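You operate a simulated robot arm through the tools that you are given. There is no shell and no other tool.

Carry out the task below with a simulated robot arm. There is one attempt and no reset: what you move stays moved.

## Task
Glue the box that the NEXT BOX card names onto the panel in the sled.
Fine: two strokes of the orange lever at DOT, sled to LOAD, box on the dot, press till the lamp is green, lever up, sled back at LOAD.

It is judged by the outcome, as a careful person would: the job done as asked, and still so three seconds after it is handed in. It fails if anything else is knocked over, pushed out of place, dropped, spilled or broken.

## Robot
A 7-joint arm with a two-finger parallel gripper, fixed in place. Base frame: the origin is at the foot of the arm, x ahead of it, y to its left, z up. Units: cm, rad, N and s.
Its first joint turns from -2.304 to 2.304 rad. Payload 3.91 kg.
The tool frame sits at the grasp point between the pads (the TCP): z along the fingers, y along the line on which they close. The tips reach 3 cm beyond it. Largest opening 11 cm; finger width 2, thickness 1; the body of the gripper, 4.8 by 11.2 cm, starts 5.5 cm behind the TCP.
Orientation is that of the tool frame in the base frame, as a unit quaternion [x, y, z, w]. With the fingers straight down and closing along the base's y, the tool's x points along the base's -x, its y along +y and its z along -z.

## Interface
- The arm moves only by the tool move_arm. Its argument "deltas" is a list of rows, each an object of numbers (a shift or turn left out is 0, a gripper value left out holds the last): "tx", "ty", "tz": the shift along the tool's x, y, z in units of 40 mm (1.0 is 40 mm); "rx", "ry", "rz": the turn, a rotation vector about the tool's x, y, z in units of 8 degrees (1.0 is 8 degrees). In form: [{"tx": .., "ty": .., "tz": .., "rx": .., "ry": .., "rz": ..}, ...]. A call has 1 to 20 rows; each row shifts and turns the commanded pose from where the row before left it, along the tool's axes as they then stand. "claw" is the gripper command, from -1 (fully open) to 1 (shut), values between in proportion, set as the call begins (left out, the last holds). A call with a number of a shift or a turn outside -1 to 1 is refused whole. Each row takes 0.2 s and may step no farther than 5 cm and 0.15 rad from the row before; otherwise, or with a gripper value out of range, the whole call is refused. A pose out of reach is approached as far as the arm can. The call stops where the force on the tool passes 90 N (or 10 N more than at its start, if that is more) or the arm is blocked; 0.2 s more then pass. Each finger travels about 10.8 cm/s and halts on what it meets, pressing with about 41 N; the grip force reading is that of the motor and also rises with nothing between the fingers. The clock runs only during rows and for 0.2 s after the last one: add rows that do not move to give the fingers time. It gives the time, the measured TCP pose, the force on the tool (base axes), the opening and the grip force at its end, in the units of the frame above (readings bear some noise), with the torque about the TCP (base axes, N m) and any sound that the robot's microphone picked up.
- Cameras (640 x 400 px; columns grow to the right, rows downward): "scene" is fixed at [5.05, 50.4, 159.66]; the picture's right is [-0.38, -0.93, 0.00], its down [-0.42, 0.17, -0.89] and it looks along [0.82, -0.34, -0.46] (base axes); focal length 224 px, centre (320, 200). "wrist" rides on the gripper at [7.2, 1.7, -10.3] in the tool frame; the picture's right is [-0.23, 0.97, 0.00], its down [-0.76, -0.18, -0.62] and it looks along [-0.61, -0.14, 0.78] (tool axes); focal length 222 px, centre (320, 200).
- grab_frame(camera): a new picture of that camera. It takes no simulated time.
- point_at(camera, pixels): for up to 12 pixels [column, row] of the newest picture of that camera ("zoom" is the newest enlarged one), the place [x, y, z] in the base frame of the surface seen there, good to about 0.2 cm, but the place of the scene camera against the robot may be out by one fixed shift of up to 2.5 cm in any direction. It takes no simulated time.
- close_up(camera, box): a new picture of the part [left, top, right, bottom] of that camera's present view, enlarged. It takes no simulated time.
- close_job(): hands the job in; it is judged then, once.

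Unless the task says otherwise, let go and move clear before handing in.

The tools are called as a command line: name --argument value ..., lists and objects as JSON in quotes. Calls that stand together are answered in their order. move_arm: Moves the arm, as the interface text tells. Its arguments: {"type":"object","properties":{"deltas":{"type":"array","items":{"type":"object","properties":{"tx":{"type":"number"},"ty":{"type":"number"},"tz":{"type":"number"},"rx":{"type":"number"},"ry":{"type":"number"},"rz":{"type":"number"}}}},"claw":{"type":"number"}},"required":["deltas"]} The other tools are called the same way: grab_frame (camera) takes a picture; point_at (camera, pixels) gives the place of the surface under pixels of a picture; close_up (camera, box) takes an enlarged picture of a part of a camera's view; close_job () hands the job in.

At the start:

```text
time: 0.0
position: [50.22, 18.46, 154.58]
tool_rot: [0.0, 1.0, 0.0, 0.0]
contact_force: [0.0, -1.2, 0.2]
torque: [0.03, -0.03, 0.02]
opening: 10.99
finger_force: 0.1
```

scene: 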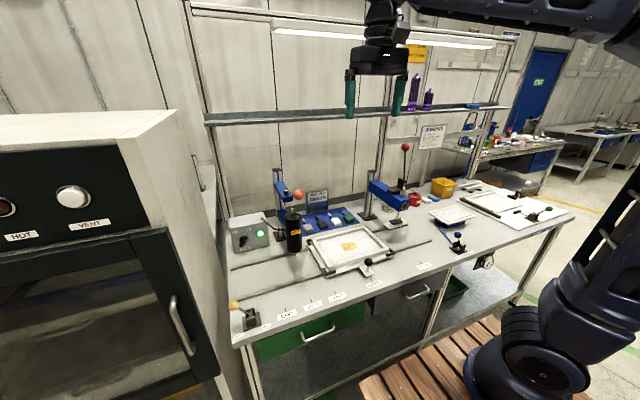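
wrist: 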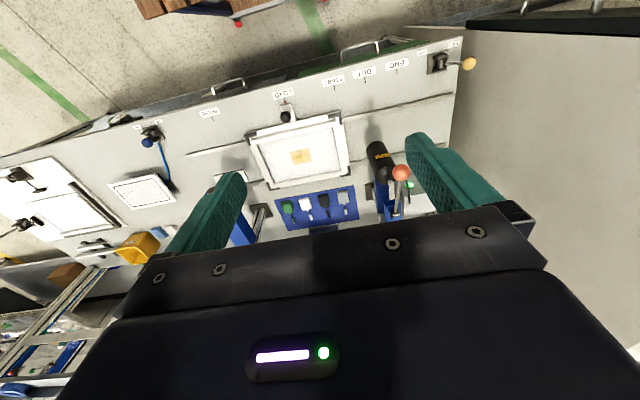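

The scene shows a bench with a sled (around pixel 345,248), a glue dispenser with an orange-ball lever (298,195), a blue press (385,195), and boxes near the card (317,197). I'll zoom in on these parts before moving.

close_up --camera "scene" --box '[220, 160, 380, 260]'

close_up --camera "scene" --box '[340, 120, 480, 260]'

close_up --camera "scene" --box '[220, 220, 440, 340]'

close_up --camera "wrist" --box '[180, 40, 480, 240]'

close_up --camera "scene" --box '[285, 180, 365, 240]'

```text
4.00 times, centred on (300, 210) of scene
```

zoom: 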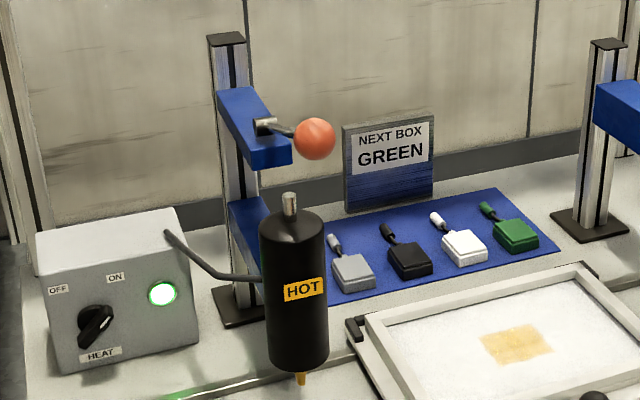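

```text
2.86 times, centred on (410, 190) of scene
```

zoom: 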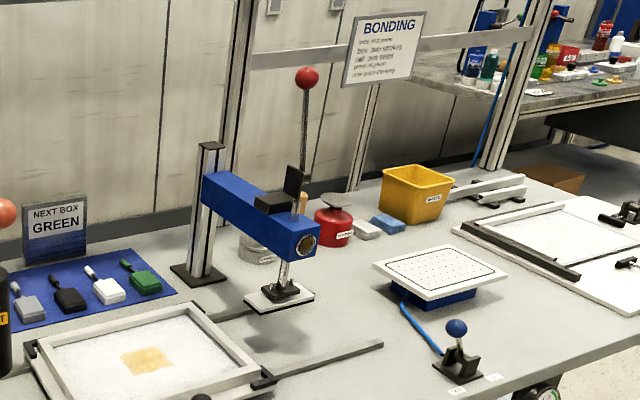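

```text
2.91 times, centred on (330, 280) of scene
```

zoom: 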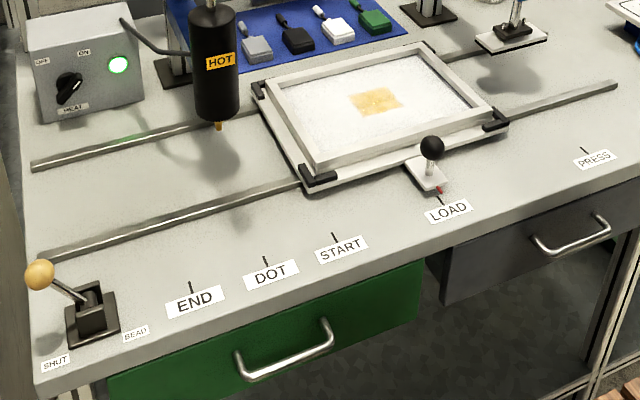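

```text
2.00 times, centred on (330, 140) of wrist
```

zoom: 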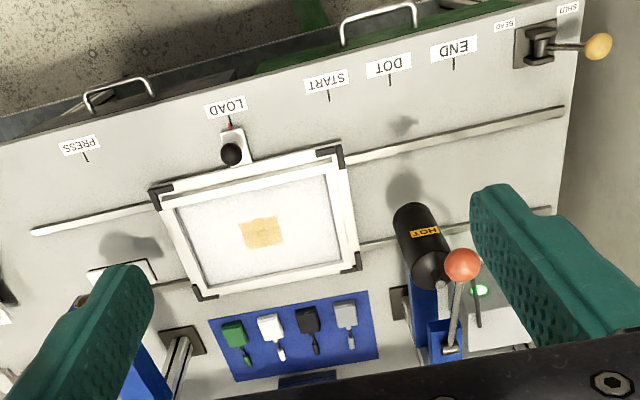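

```text
6.67 times, centred on (325, 210) of scene
```

zoom: 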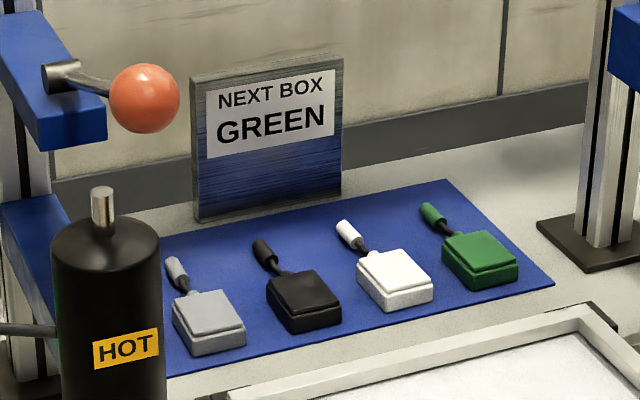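

The card says GREEN; the green box is at the right of the blue mat. There is a BONDING notice at (432,137); I'll read it and then look at the levers in detail.

close_up --camera "scene" --box '[416, 120, 448, 152]'

close_up --camera "scene" --box '[360, 140, 420, 240]'

close_up --camera "wrist" --box '[340, 130, 460, 230]'

close_up --camera "scene" --box '[320, 240, 400, 300]'

close_up --camera "scene" --box '[225, 280, 385, 340]'

```text
12.50 times, centred on (432, 136) of scene
```

zoom: 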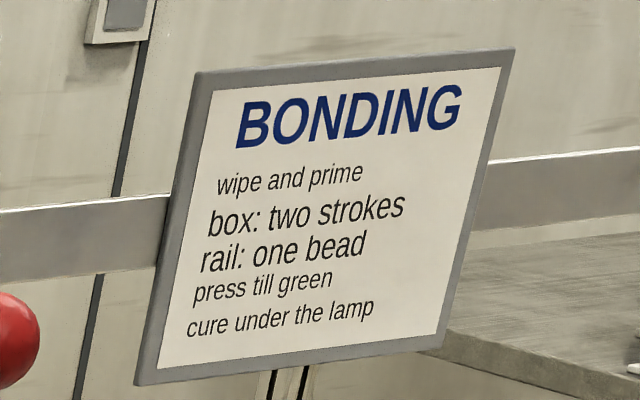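

```text
4.00 times, centred on (390, 190) of scene
```

zoom: 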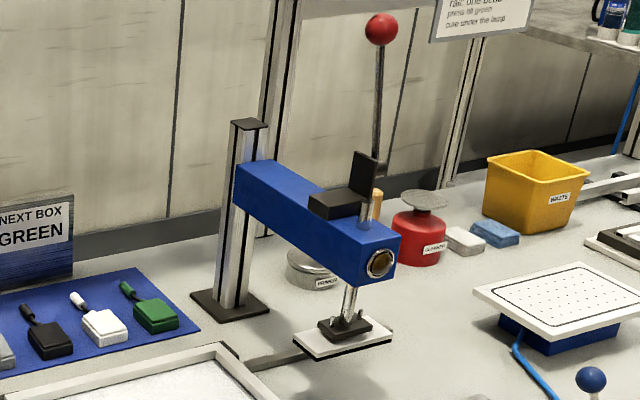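

```text
4.00 times, centred on (400, 180) of wrist
```

zoom: 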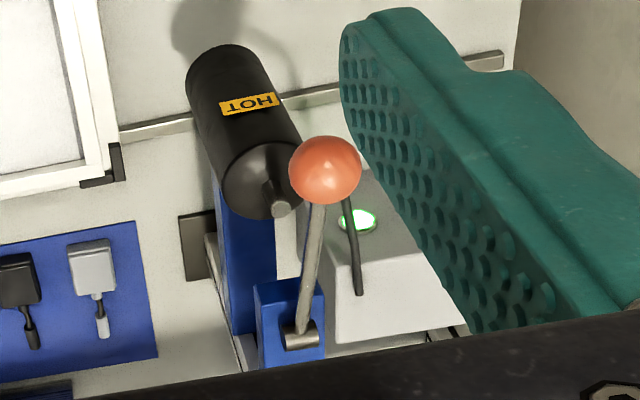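

```text
6.67 times, centred on (360, 270) of scene
```

zoom: 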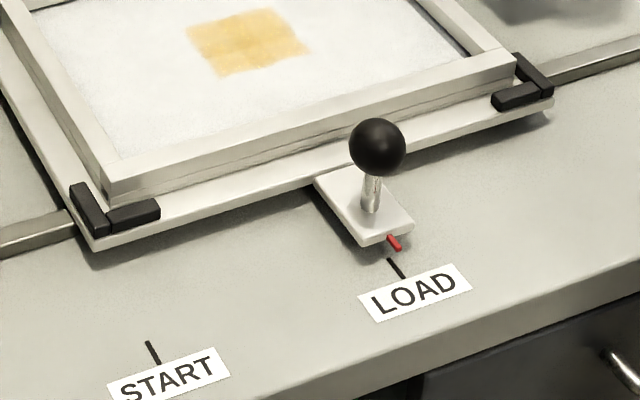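

```text
4.00 times, centred on (305, 310) of scene
```

zoom: 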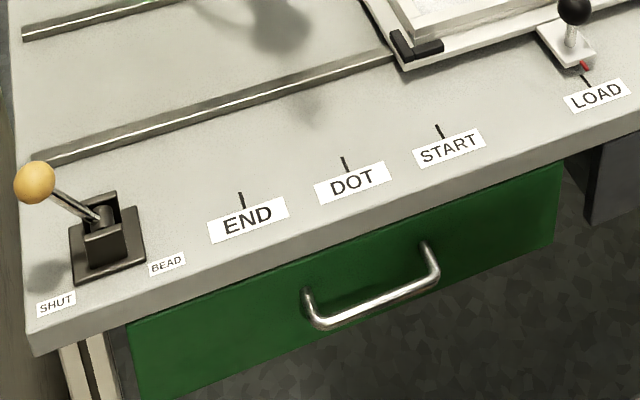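

The bonding notice matches the task (box: two strokes, press till green). Now I'll measure places from the wrist and scene pictures.

close_up --camera "wrist" --box '[180, 40, 480, 240]'

point_at --camera "zoom" --pixels '[[231, 154], [230, 123], [330, 97], [390, 80], [454, 63], [87, 158], [463, 265], [232, 332], [246, 364], [262, 232], [598, 46], [425, 215]]'

point_at --camera "zoom" --pixels '[[155, 190], [355, 265], [320, 150], [200, 294], [35, 231], [560, 112], [150, 275], [245, 320], [281, 315], [244, 355], [451, 352], [437, 284]]'

close_up --camera "scene" --box '[220, 220, 440, 340]'

point_at --camera "zoom" --pixels '[[432, 148], [439, 191], [334, 236], [264, 261], [190, 286], [584, 150], [376, 100], [376, 15], [40, 272], [219, 127], [262, 90], [495, 125]]'

close_up --camera "scene" --box '[340, 120, 480, 260]'

point_at --camera "zoom" --pixels '[[307, 78], [306, 130], [302, 170], [280, 205], [290, 183], [302, 247], [278, 305], [262, 298], [312, 297], [246, 297], [140, 281], [126, 264]]'

close_up --camera "scene" --box '[220, 160, 380, 260]'

point_at --camera "zoom" --pixels '[[314, 138], [265, 127], [290, 205], [300, 384], [295, 240], [270, 155], [515, 231], [487, 210], [517, 340], [388, 165], [230, 40], [170, 240]]'

```text
2.00 times, centred on (330, 140) of wrist
```

zoom: 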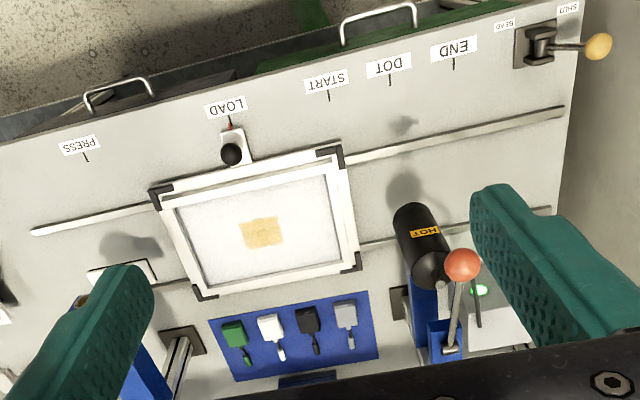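

```text
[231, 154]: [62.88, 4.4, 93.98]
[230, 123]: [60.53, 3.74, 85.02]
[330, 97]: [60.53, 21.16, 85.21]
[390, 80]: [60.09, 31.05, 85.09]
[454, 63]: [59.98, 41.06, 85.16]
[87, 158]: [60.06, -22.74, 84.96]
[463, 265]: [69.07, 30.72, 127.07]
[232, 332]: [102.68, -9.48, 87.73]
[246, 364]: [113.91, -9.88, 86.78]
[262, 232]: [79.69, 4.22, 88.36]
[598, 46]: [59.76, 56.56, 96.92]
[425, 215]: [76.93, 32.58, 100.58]
```

```text
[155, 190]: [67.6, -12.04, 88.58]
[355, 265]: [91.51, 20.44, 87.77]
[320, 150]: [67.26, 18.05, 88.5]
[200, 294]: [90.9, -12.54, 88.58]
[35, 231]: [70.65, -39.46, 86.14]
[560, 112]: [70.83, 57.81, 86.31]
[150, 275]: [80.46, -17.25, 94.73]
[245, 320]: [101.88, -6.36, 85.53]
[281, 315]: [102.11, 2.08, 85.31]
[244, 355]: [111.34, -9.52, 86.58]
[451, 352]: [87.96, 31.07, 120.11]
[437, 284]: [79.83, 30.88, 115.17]
```

```text
2.91 times, centred on (330, 280) of scene
```

zoom: 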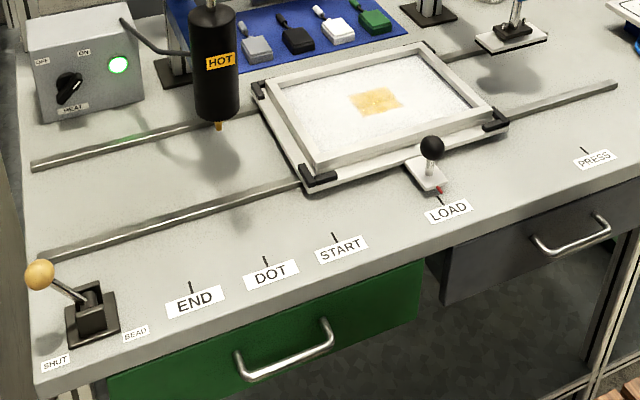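

```text
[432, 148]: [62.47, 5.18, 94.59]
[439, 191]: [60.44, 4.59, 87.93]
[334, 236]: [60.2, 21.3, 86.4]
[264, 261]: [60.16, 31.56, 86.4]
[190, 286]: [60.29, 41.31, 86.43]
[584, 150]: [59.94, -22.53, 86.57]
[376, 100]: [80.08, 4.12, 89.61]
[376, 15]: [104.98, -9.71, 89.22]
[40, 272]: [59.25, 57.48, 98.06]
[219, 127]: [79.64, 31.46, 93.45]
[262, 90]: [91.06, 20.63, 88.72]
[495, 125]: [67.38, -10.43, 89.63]
```

```text
2.86 times, centred on (410, 190) of scene
```

zoom: 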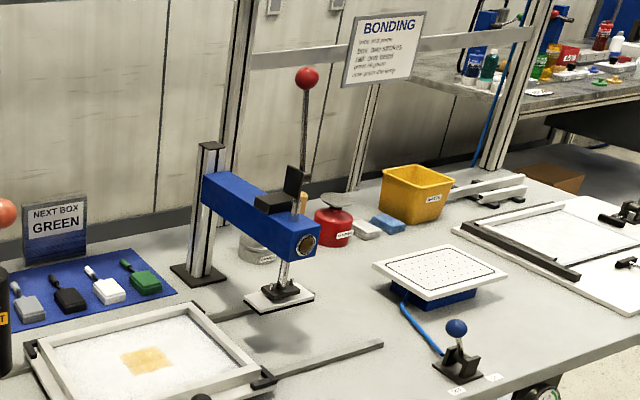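

```text
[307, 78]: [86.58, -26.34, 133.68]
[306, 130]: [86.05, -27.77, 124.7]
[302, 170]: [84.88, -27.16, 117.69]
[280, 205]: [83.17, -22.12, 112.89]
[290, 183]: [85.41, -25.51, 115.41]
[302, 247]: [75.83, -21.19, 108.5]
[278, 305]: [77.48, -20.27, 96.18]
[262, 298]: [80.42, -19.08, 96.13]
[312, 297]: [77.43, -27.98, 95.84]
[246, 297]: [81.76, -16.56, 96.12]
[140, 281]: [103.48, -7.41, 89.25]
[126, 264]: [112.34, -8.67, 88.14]
```

```text
4.00 times, centred on (300, 210) of scene
```

zoom: 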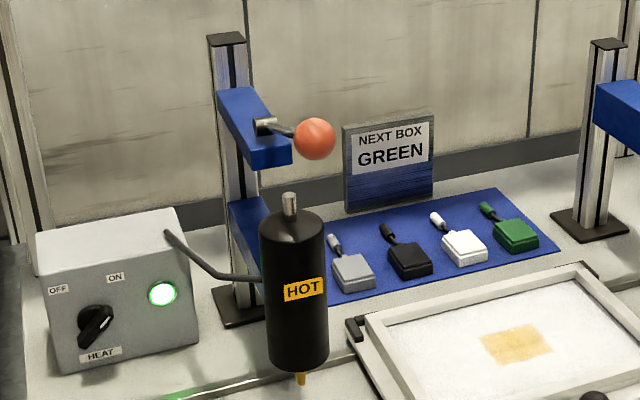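

```text
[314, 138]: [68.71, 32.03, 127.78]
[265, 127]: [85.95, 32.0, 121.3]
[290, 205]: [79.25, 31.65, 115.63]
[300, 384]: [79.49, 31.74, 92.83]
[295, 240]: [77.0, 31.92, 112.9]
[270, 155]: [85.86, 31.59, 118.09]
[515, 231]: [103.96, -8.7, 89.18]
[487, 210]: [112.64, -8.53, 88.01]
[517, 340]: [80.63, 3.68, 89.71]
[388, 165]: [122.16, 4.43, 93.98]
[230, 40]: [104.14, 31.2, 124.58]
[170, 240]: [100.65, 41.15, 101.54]
```

The wrist places put the sled knob's centre near (63.3, 4.0, 92.4). The ticks are at y≈3.7 (LOAD), 31.05 (DOT) and -22.7 (PRESS), and the orange ball is near (70, 31, 126). The scene camera reads about 1.2 cm high. I'll move to above the sled knob.

move_arm --deltas '[{"tx": -0.252, "ty": -0.28, "tz": 0.95}, {"tx": -0.252, "ty": -0.28, "tz": 0.95}, {"tx": -0.252, "ty": -0.28, "tz": 0.95}, {"tx": -0.252, "ty": -0.28, "tz": 0.95}, {"tx": -0.252, "ty": -0.28, "tz": 0.95}, {"tx": -0.252, "ty": -0.28, "tz": 0.95}, {"tx": -0.252, "ty": -0.28, "tz": 0.95}, {"tx": -0.252, "ty": -0.28, "tz": 0.95}, {"tx": -0.252, "ty": -0.28, "tz": 0.95}, {"tx": -0.252, "ty": -0.28, "tz": 0.95}, {"tx": -0.252, "ty": -0.28, "tz": 0.95}, {"tx": -0.252, "ty": -0.28, "tz": 0.95}, {"tx": -0.252, "ty": -0.28, "tz": 0.95}]'

grab_frame --camera "wrist"

grab_frame --camera "scene"

```text
time: 2.8
position: [63.26, 3.91, 105.27]
tool_rot: [0.0, 1.0, -0.001, 0.001]
contact_force: [-0.4, 0.6, -0.4]
torque: [0.03, -0.06, 0.01]
opening: 11.0
finger_force: 0.1
```

```text
taken
```

wrist: 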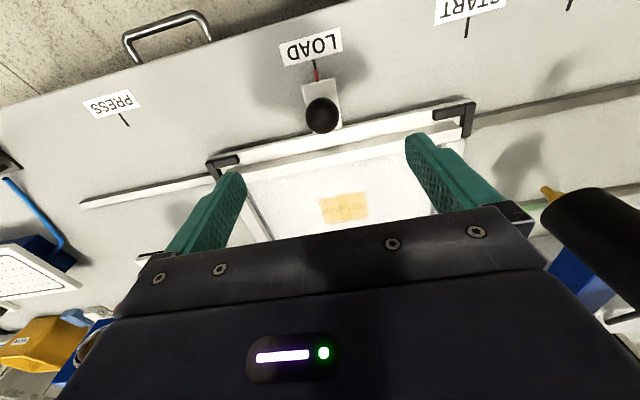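

```text
taken
```

scene: 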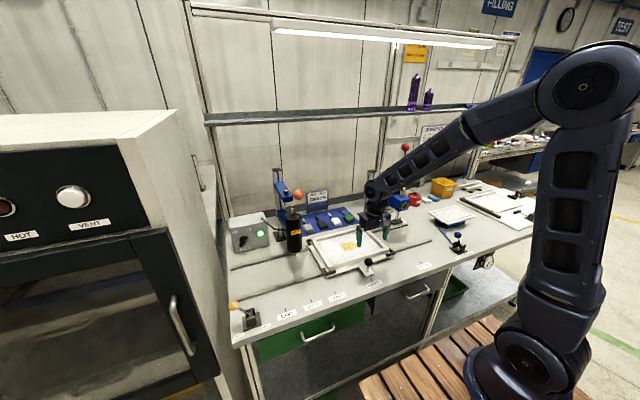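

The wrist shows the knob at (322,115). I'll measure the knob, red pointer and ticks from this closer view.

close_up --camera "wrist" --box '[240, 20, 400, 140]'

point_at --camera "wrist" --pixels '[[322, 115], [308, 115], [337, 115], [322, 100], [322, 131], [317, 75], [317, 66], [467, 30], [570, 5], [124, 118], [344, 206], [546, 190]]'

close_up --camera "scene" --box '[320, 180, 440, 280]'

```text
3.33 times, centred on (320, 80) of wrist
```

zoom: 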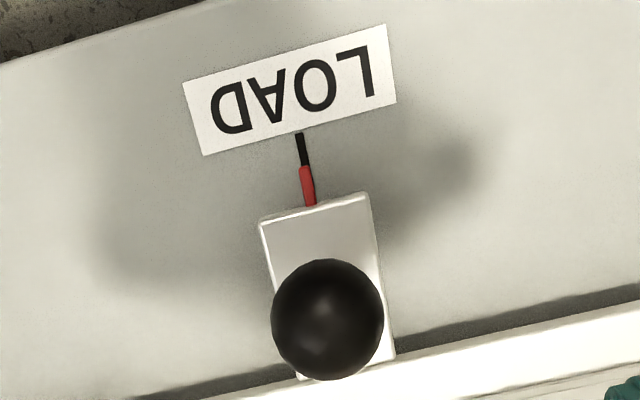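

```text
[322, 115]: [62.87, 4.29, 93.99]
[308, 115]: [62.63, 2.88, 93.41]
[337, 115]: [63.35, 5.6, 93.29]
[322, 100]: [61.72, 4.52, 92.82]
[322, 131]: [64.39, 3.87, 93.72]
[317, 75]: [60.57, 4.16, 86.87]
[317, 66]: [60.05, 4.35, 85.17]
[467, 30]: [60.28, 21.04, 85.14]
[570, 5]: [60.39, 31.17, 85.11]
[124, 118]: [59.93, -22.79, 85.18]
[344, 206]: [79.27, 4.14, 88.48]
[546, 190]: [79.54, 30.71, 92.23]
```

```text
4.00 times, centred on (380, 230) of scene
```

zoom: 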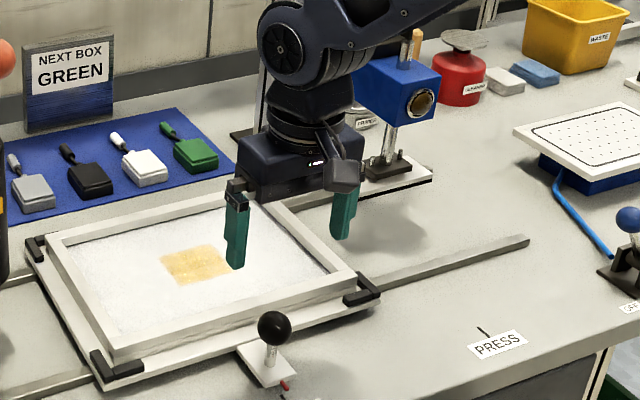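

The knob's centre is near (63.2, 4.2, 92.3) and the red pointer at (317,75) lines up with the LOAD tick. I'll descend around the knob and grip it.

move_arm --deltas '[{"tx": 0.02, "ty": 0.07, "tz": 0.8}, {"tz": 0.8}, {"tz": 0.8}, {"tz": 0.8}, {}]'

move_arm --claw 1 --deltas '[{}, {}, {}, {}, {}]'

grab_frame --camera "wrist"

```text
time: 4.0
position: [63.15, 4.13, 92.44]
tool_rot: [0.0, 1.0, 0.0, 0.0]
contact_force: [-1.2, -0.3, 0.7]
torque: [0.02, 0.04, 0.0]
opening: 11.02
finger_force: 0.1
```

```text
time: 5.2
position: [63.22, 4.02, 92.47]
tool_rot: [0.001, 1.0, -0.001, -0.001]
contact_force: [-0.2, -2.1, -3.8]
torque: [0.02, -0.08, -0.07]
opening: 3.57
finger_force: 45.0
```

```text
taken
```

wrist: 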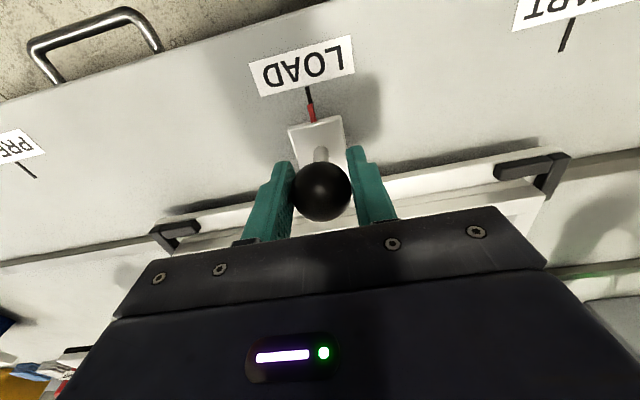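

The knob is gripped (opening 3.57) with the pointer still on LOAD at (310,108). I'll pull the sled +27 cm in y to DOT.

move_arm --deltas '[{"ty": 0.3}, {"ty": 0.5}, {"ty": 0.5}, {"ty": 0.5}, {"ty": 0.5}, {"ty": 0.5}, {"ty": 0.5}, {"ty": 0.5}, {"ty": 0.5}, {"ty": 0.5}, {"ty": 0.5}, {"ty": 0.5}, {"ty": 0.5}, {"ty": 0.4}, {"ty": 0.05}, {}]'

grab_frame --camera "wrist"

close_up --camera "wrist" --box '[250, 50, 390, 150]'

grab_frame --camera "scene"

```text
time: 8.6
position: [63.15, 31.04, 92.36]
tool_rot: [0.0, 1.0, 0.001, 0.0]
contact_force: [8.8, -3.7, 9.0]
torque: [-0.21, 0.17, 0.12]
opening: 3.55
finger_force: 45.3
```

```text
taken
```

wrist: 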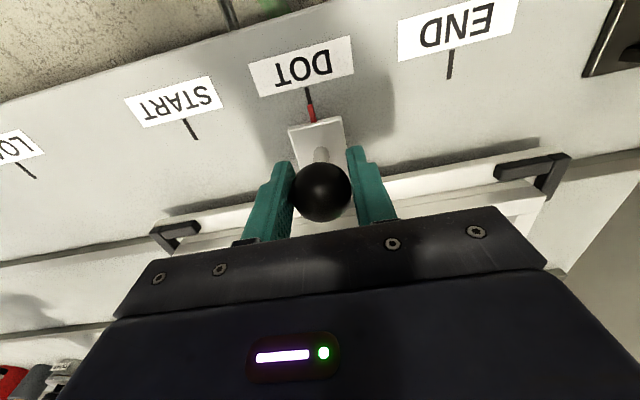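

```text
4.00 times, centred on (320, 100) of wrist
```

zoom: 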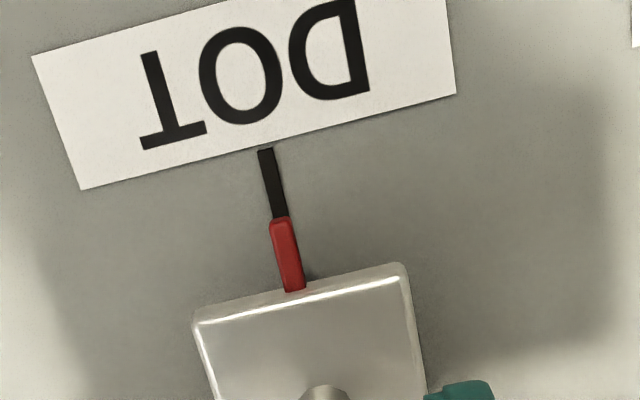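

```text
taken
```

scene: 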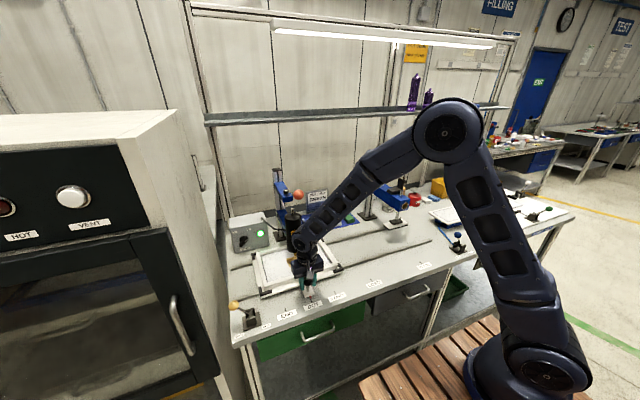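

The red pointer sits exactly on the DOT tick (zoom 285,255 against 272,185). I'll release, rise and back off toward the robot, then go up above the orange ball's height.

move_arm --claw -1 --deltas '[{}, {}, {}, {}, {"tz": -0.7}, {"tz": -0.9}, {"tz": -0.9, "tx": 0.4}, {"tz": -0.9, "tx": 0.6}, {"tz": -0.9, "tx": 0.6}, {"tz": -0.9, "tx": 0.4}, {"tz": -1}, {"tz": -1}, {"tz": -1}, {"tz": -1}, {"tz": -1}, {"tz": -1}, {"tz": -0.8}, {}]'

grab_frame --camera "wrist"

grab_frame --camera "scene"

```text
time: 12.4
position: [55.26, 31.24, 140.34]
tool_rot: [-0.001, 1.0, 0.0, 0.0]
contact_force: [-0.3, -0.3, 0.5]
torque: [0.0, 0.02, -0.01]
opening: 11.0
finger_force: 0.1
```

```text
taken
```

wrist: 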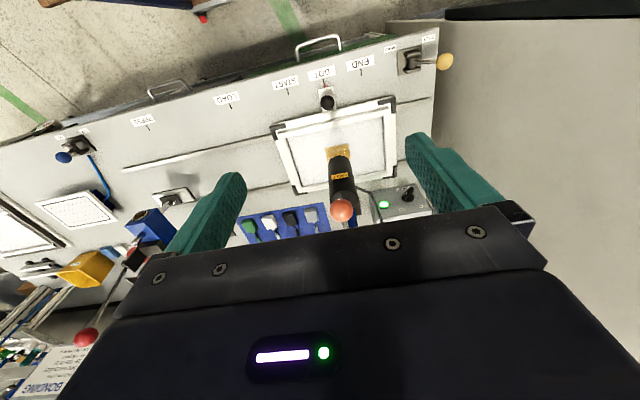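

```text
taken
```

scene: 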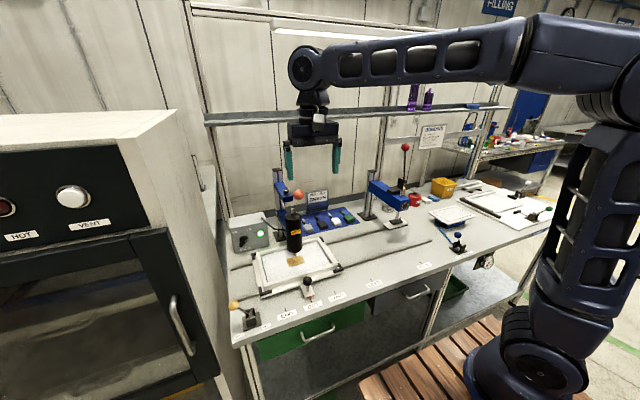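

The wrist shows the orange ball at (342,210), with the sled under the nozzle. I'll measure the ball and check the lever geometry and sled pointer.

point_at --camera "wrist" --pixels '[[342, 210], [331, 210], [352, 210], [342, 200], [342, 220]]'

close_up --camera "wrist" --box '[280, 60, 420, 240]'

close_up --camera "scene" --box '[250, 160, 350, 310]'

```text
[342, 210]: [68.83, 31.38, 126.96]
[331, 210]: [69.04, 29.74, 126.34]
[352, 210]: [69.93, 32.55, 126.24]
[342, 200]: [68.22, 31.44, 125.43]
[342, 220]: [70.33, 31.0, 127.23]
```

```text
2.22 times, centred on (350, 150) of wrist
```

zoom: 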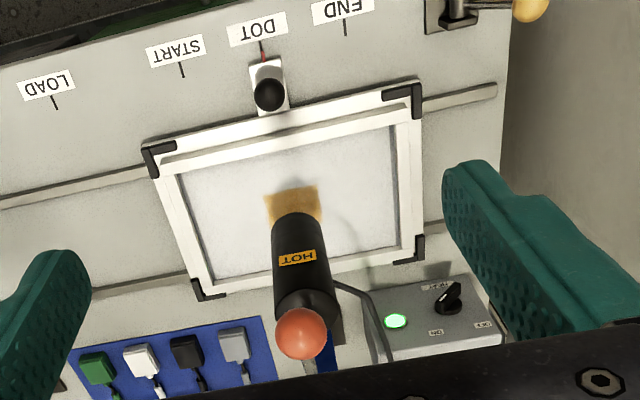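

```text
2.67 times, centred on (300, 235) of scene
```

zoom: 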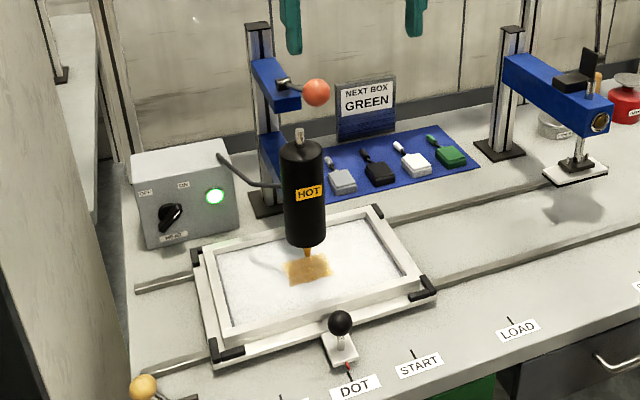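

The ball's centre is about (69.7, 31.2, 125.6) and the lever pivot is about (87, 31, 120). I'll go over the ball, come down around it and grip it, so I can guide both the down and up parts of each stroke.

move_arm --deltas '[{"tx": -0.9}, {"tx": -0.9}, {"tx": -0.9}, {"tx": -0.9}, {"tz": 0.9}, {"tz": 0.9}, {"tz": 0.9}, {"tz": 0.97}, {}]'

grab_frame --camera "wrist"

close_up --camera "scene" --box '[240, 130, 360, 270]'

```text
time: 14.4
position: [69.58, 31.23, 125.61]
tool_rot: [-0.001, 1.0, 0.0, 0.0]
contact_force: [0.3, -0.3, -0.7]
torque: [-0.01, 0.02, -0.03]
opening: 10.97
finger_force: 0.1
```

```text
taken
```

wrist: 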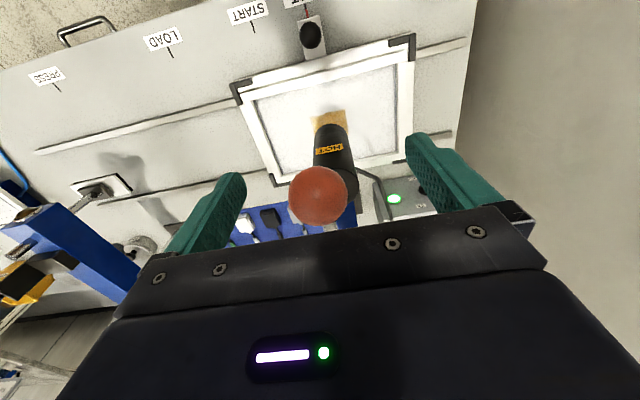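

```text
2.86 times, centred on (300, 200) of scene
```

zoom: 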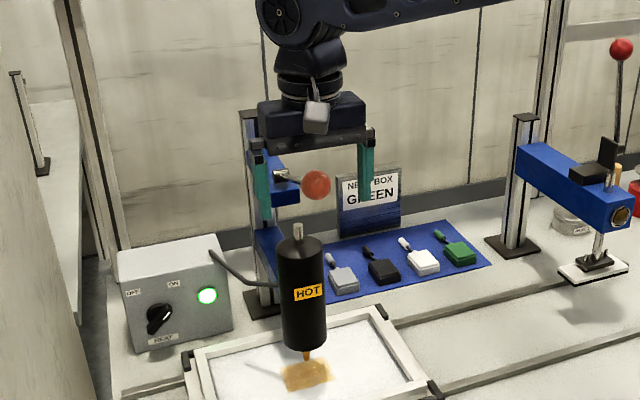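

The ball is centred between the fingers at (318,196). I'll close on it and begin the first stroke down along its arc.

move_arm --claw 1 --deltas '[{}, {}, {}, {}, {}]'

move_arm --deltas '[{"tx": 0.08, "tz": 0.31}, {"tx": 0.07, "tz": 0.31}, {"tx": 0.04, "tz": 0.31}, {"tx": 0.02, "tz": 0.32}, {"tx": 0, "tz": 0.32}, {"tx": -0.02, "tz": 0.32}]'

close_up --camera "scene" --box '[240, 130, 360, 270]'

```text
time: 15.6
position: [69.54, 31.04, 125.62]
tool_rot: [0.002, 1.0, -0.001, -0.002]
contact_force: [-8.6, -37.7, -6.5]
torque: [-0.21, 0.62, -0.34]
opening: 3.52
finger_force: 44.8
```

```text
time: 17.0
position: [68.85, 31.05, 118.1]
tool_rot: [0.0, 1.0, 0.0, -0.001]
contact_force: [-8.0, -40.1, 5.9]
torque: [0.02, -0.86, -0.1]
opening: 3.54
finger_force: 45.2
```

```text
2.86 times, centred on (300, 200) of scene
```

zoom: 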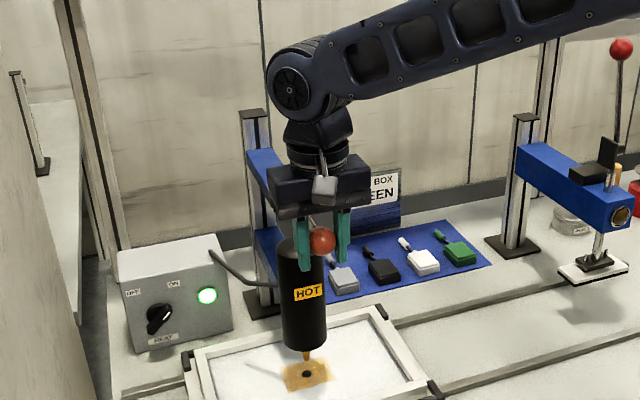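

A dark dot has appeared under the nozzle at zoom (307,373) with the lever part-way down. I'll relax the side load (-40 N in y), and look closer before going on.

close_up --camera "scene" --box '[275, 215, 325, 275]'

move_arm --deltas '[{"ty": -0.05}]'

close_up --camera "scene" --box '[265, 165, 325, 215]'

grab_frame --camera "wrist"

```text
6.67 times, centred on (300, 245) of scene
```

zoom: 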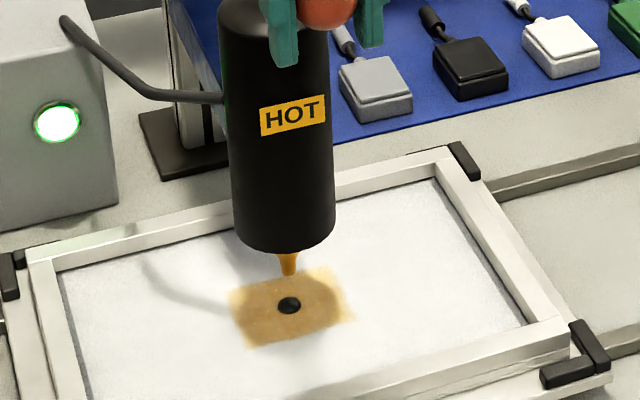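

```text
time: 17.4
position: [68.75, 31.02, 118.07]
tool_rot: [-0.002, 1.0, 0.0, 0.0]
contact_force: [-2.9, -22.4, 1.7]
torque: [0.18, -0.02, -0.12]
opening: 3.49
finger_force: 45.0
```

```text
8.00 times, centred on (295, 190) of scene
```

zoom: 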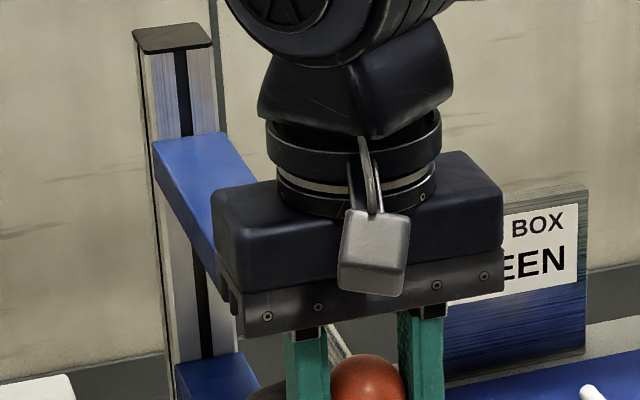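

```text
taken
```

wrist: 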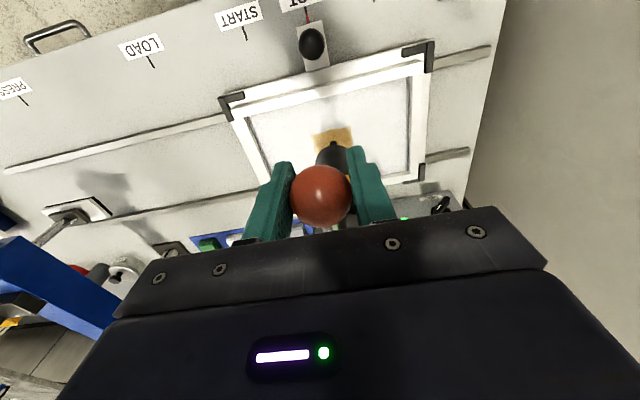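

A glue dot has begun. The stroke meets little resistance so far, so I'll continue down in small steps until the lever's stop, easing y a little more.

move_arm --deltas '[{"tx": -0.03, "ty": -0.04, "tz": 0.2}, {"tx": -0.03, "tz": 0.2}, {"tx": -0.05, "tz": 0.2}]'

close_up --camera "scene" --box '[275, 215, 325, 275]'

```text
time: 18.2
position: [69.15, 30.95, 115.71]
tool_rot: [-0.002, 1.0, 0.001, 0.0]
contact_force: [-12.3, 7.1, 4.6]
torque: [0.08, -0.94, 0.03]
opening: 3.57
finger_force: 44.8
```

```text
6.67 times, centred on (300, 245) of scene
```

zoom: 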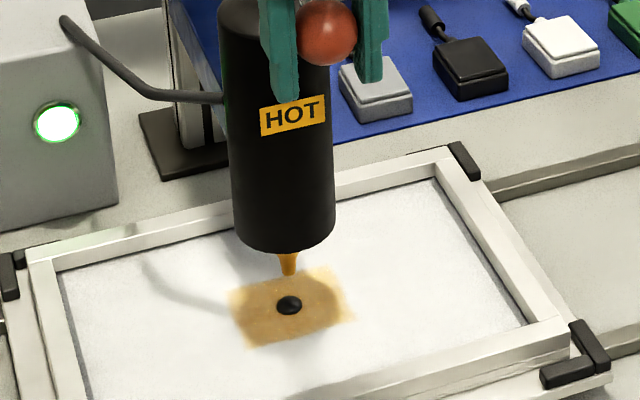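

The dot is unchanged in size and there is no stop yet. I'll carry on gently to the end of travel.

move_arm --deltas '[{"tx": 0.02, "tz": 0.2}, {"tx": -0.05, "tz": 0.2}, {"tx": -0.06, "tz": 0.2}]'

close_up --camera "scene" --box '[275, 215, 325, 275]'

grab_frame --camera "wrist"

```text
time: 19.0
position: [69.37, 31.03, 113.37]
tool_rot: [-0.001, 1.0, 0.001, -0.001]
contact_force: [-0.1, 22.3, 20.6]
torque: [-0.06, 0.88, 0.04]
opening: 3.52
finger_force: 45.2
```

```text
6.67 times, centred on (300, 245) of scene
```

zoom: 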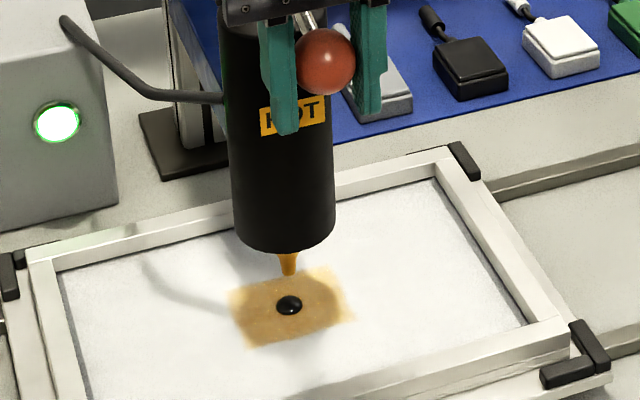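

```text
taken
```

wrist: 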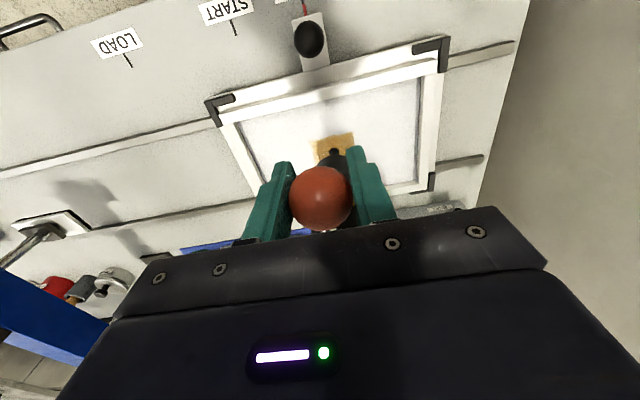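

Upward resistance is now 20 N and the dot has grown slightly, so the lever is nearing its stop. I'll go a little further to confirm.

move_arm --deltas '[{"tx": -0.05, "ty": -0.02, "tz": 0.15}, {"tx": -0.05, "tz": 0.15}]'

close_up --camera "scene" --box '[275, 215, 325, 275]'

```text
time: 19.6
position: [69.79, 31.05, 112.22]
tool_rot: [0.0, 1.0, 0.0, 0.001]
contact_force: [-10.9, 32.2, 29.6]
torque: [-0.4, -0.1, 0.01]
opening: 3.57
finger_force: 45.4
```

```text
6.67 times, centred on (300, 245) of scene
```

zoom: 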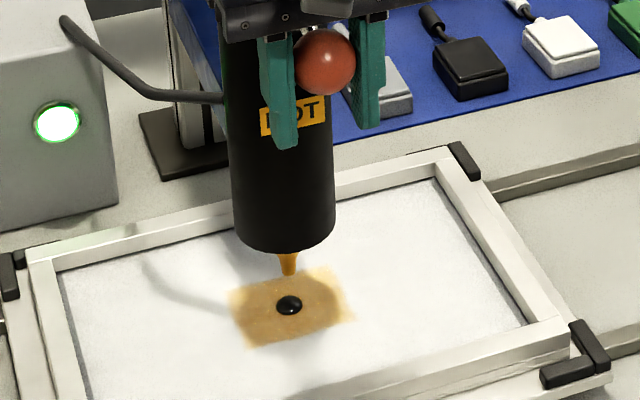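

The force is still only 30 N, so this isn't a hard stop. I'll re-centre y and go slightly deeper.

move_arm --deltas '[{"tx": -0.05, "ty": 0.06, "tz": 0.15}, {"tx": -0.06, "tz": 0.15}, {}]'

close_up --camera "scene" --box '[265, 165, 345, 275]'

```text
time: 20.4
position: [70.41, 31.1, 110.86]
tool_rot: [0.0, 1.0, -0.001, 0.0]
contact_force: [-9.9, 17.3, 20.0]
torque: [-0.49, 0.41, -0.13]
opening: 3.52
finger_force: 45.3
```

```text
3.64 times, centred on (305, 220) of scene
```

zoom: 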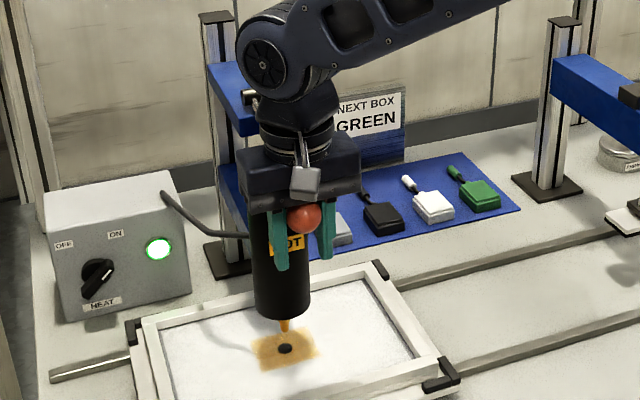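

The dot is clear, and the lever still gives. I'll follow the arc a bit further to find the end of travel.

move_arm --deltas '[{"tx": -0.07, "ty": 0.03, "tz": 0.14}, {"tx": -0.08, "tz": 0.14}, {"tx": -0.09, "tz": 0.14}, {}]'

close_up --camera "scene" --box '[275, 215, 325, 275]'

grab_frame --camera "wrist"

```text
time: 21.1
position: [70.75, 30.92, 110.31]
tool_rot: [-0.001, 1.0, 0.001, 0.002]
contact_force: [-37.9, -22.3, 33.6]
torque: [0.76, -0.99, 0.16]
opening: 3.53
finger_force: 44.7
stopped in row 3: the force on the tool passed its limit at 100 N (the readings are from after the stop); the commanded pose is now the measured one
```

```text
6.67 times, centred on (300, 245) of scene
```

zoom: 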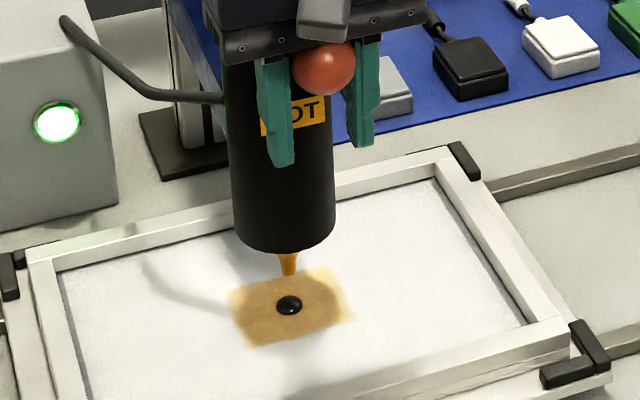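

```text
taken
```

wrist: 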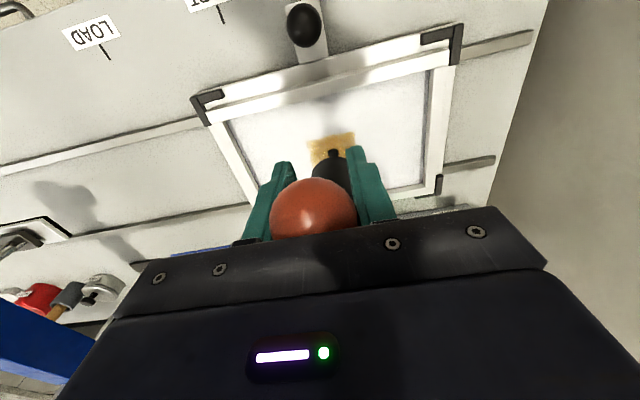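

That was the hard stop: the ball has slid slightly up in the grip, so the first stroke is complete. I'll raise the lever back along its arc to the top.

move_arm --deltas '[{"tx": 0.14, "tz": -0.3}, {"tx": 0.12, "tz": -0.35}, {"tx": 0.09, "tz": -0.35}, {"tx": 0.07, "tz": -0.35}, {"tx": 0.05, "tz": -0.35}, {"tx": 0.03, "tz": -0.35}, {"tx": 0, "tz": -0.35}, {"tx": -0.04, "tz": -0.35}, {"tx": -0.06, "tz": -0.35}, {"tx": -0.08, "tz": -0.3}]'

grab_frame --camera "wrist"

close_up --camera "scene" --box '[245, 145, 345, 275]'

```text
time: 23.3
position: [69.75, 30.94, 123.68]
tool_rot: [0.0, 1.0, 0.0, -0.001]
contact_force: [-5.8, -33.3, -27.4]
torque: [0.84, 0.06, -0.14]
opening: 3.54
finger_force: 45.0
```

```text
taken
```

wrist: 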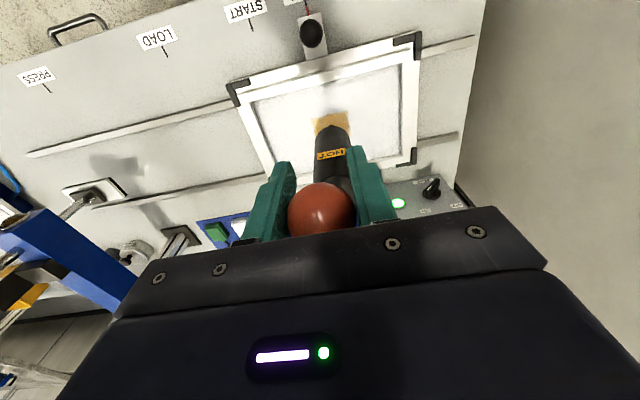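

```text
3.08 times, centred on (295, 210) of scene
```

zoom: 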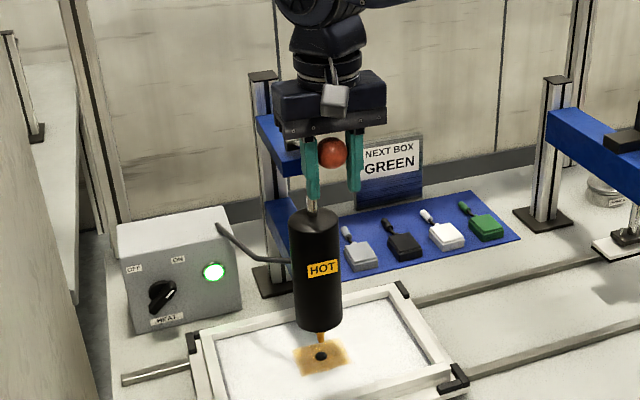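

The lever is back near the top; the pull of -27 N suggests the upper stop. I'll open the fingers to see where the lever rests.

move_arm --claw -1 --deltas '[{}, {}, {}, {}, {}]'

grab_frame --camera "wrist"

close_up --camera "scene" --box '[245, 145, 345, 275]'

close_up --camera "scene" --box '[275, 225, 325, 275]'

point_at --camera "wrist" --pixels '[[318, 208], [310, 200]]'

```text
time: 24.5
position: [69.77, 31.19, 123.64]
tool_rot: [-0.001, 1.0, 0.001, 0.001]
contact_force: [-0.1, -1.1, 0.0]
torque: [-0.03, 0.03, 0.02]
opening: 10.99
finger_force: 0.0
```

```text
taken
```

wrist: 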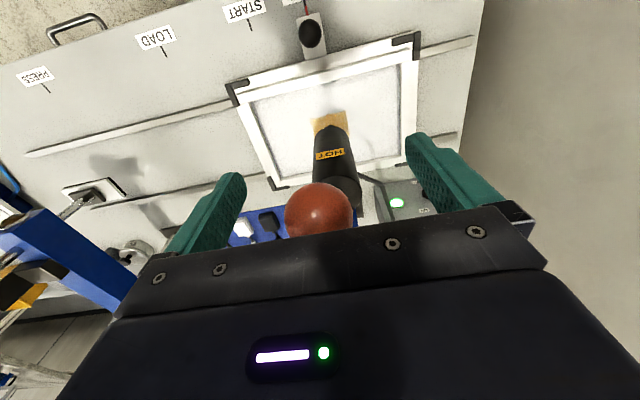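

```text
3.08 times, centred on (295, 210) of scene
```

zoom: 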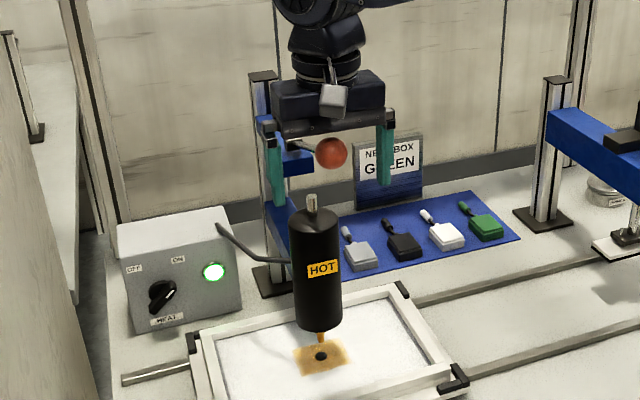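

```text
8.00 times, centred on (300, 250) of scene
```

zoom: 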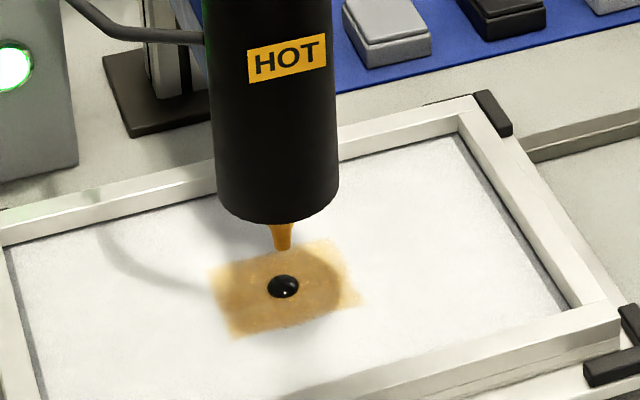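

```text
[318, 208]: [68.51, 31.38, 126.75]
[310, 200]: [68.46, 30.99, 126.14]
```

The lever rests at its top position by itself and the glue dot sits at the patch centre. I'll re-centre on the ball and make the second stroke, stopping at about z=112 where the stop was.

move_arm --deltas '[{"tx": 0.02, "ty": -0.03, "tz": -0.48}, {}]'

move_arm --claw 1 --deltas '[{}, {}, {}, {}, {}]'

grab_frame --camera "wrist"

```text
time: 25.1
position: [69.71, 31.05, 125.59]
tool_rot: [-0.001, 1.0, 0.001, 0.002]
contact_force: [0.1, 0.0, -0.2]
torque: [0.0, -0.01, -0.01]
opening: 10.99
finger_force: 0.0
```

```text
time: 26.3
position: [69.66, 30.98, 125.49]
tool_rot: [0.001, 1.0, 0.001, 0.002]
contact_force: [-0.2, -1.5, 0.6]
torque: [0.01, 0.0, -0.03]
opening: 3.49
finger_force: 45.2
```

```text
taken
```

wrist: 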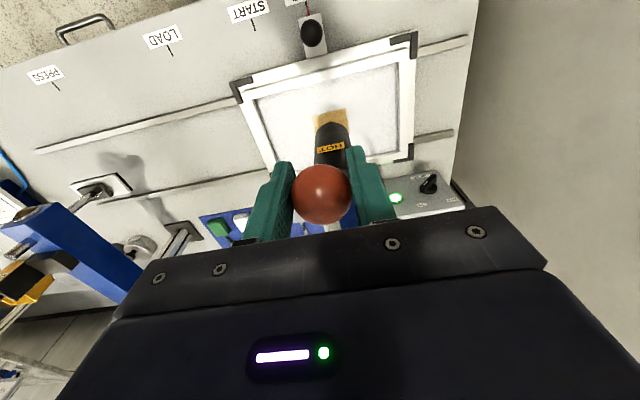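

The ball is well centred in the grip at (322,195) with almost no side force. Now the second stroke down to the stop.

move_arm --deltas '[{"tx": 0.08, "tz": 0.31}, {"tx": 0.07, "tz": 0.31}, {"tx": 0.05, "tz": 0.31}, {"tx": 0.03, "tz": 0.31}, {"tx": 0, "tz": 0.31}, {"tx": -0.02, "tz": 0.31}, {"tx": -0.04, "tz": 0.31}, {"tx": -0.05, "tz": 0.31}, {"tx": -0.07, "tz": 0.31}, {"tx": -0.1, "tz": 0.31}, {"tx": -0.1, "tz": 0.3}, {}]'

close_up --camera "scene" --box '[275, 225, 325, 275]'

grab_frame --camera "wrist"

```text
time: 28.9
position: [70.27, 31.01, 111.93]
tool_rot: [0.0, 1.0, 0.001, 0.002]
contact_force: [-0.9, 0.1, 26.4]
torque: [0.01, 0.03, -0.01]
opening: 3.55
finger_force: 44.9
```

```text
8.00 times, centred on (300, 250) of scene
```

zoom: 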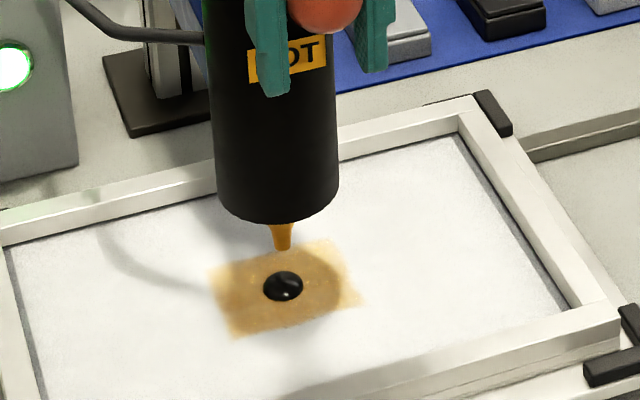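

```text
taken
```

wrist: 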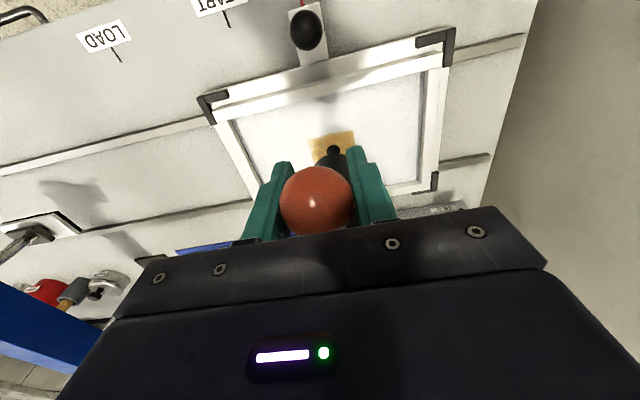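

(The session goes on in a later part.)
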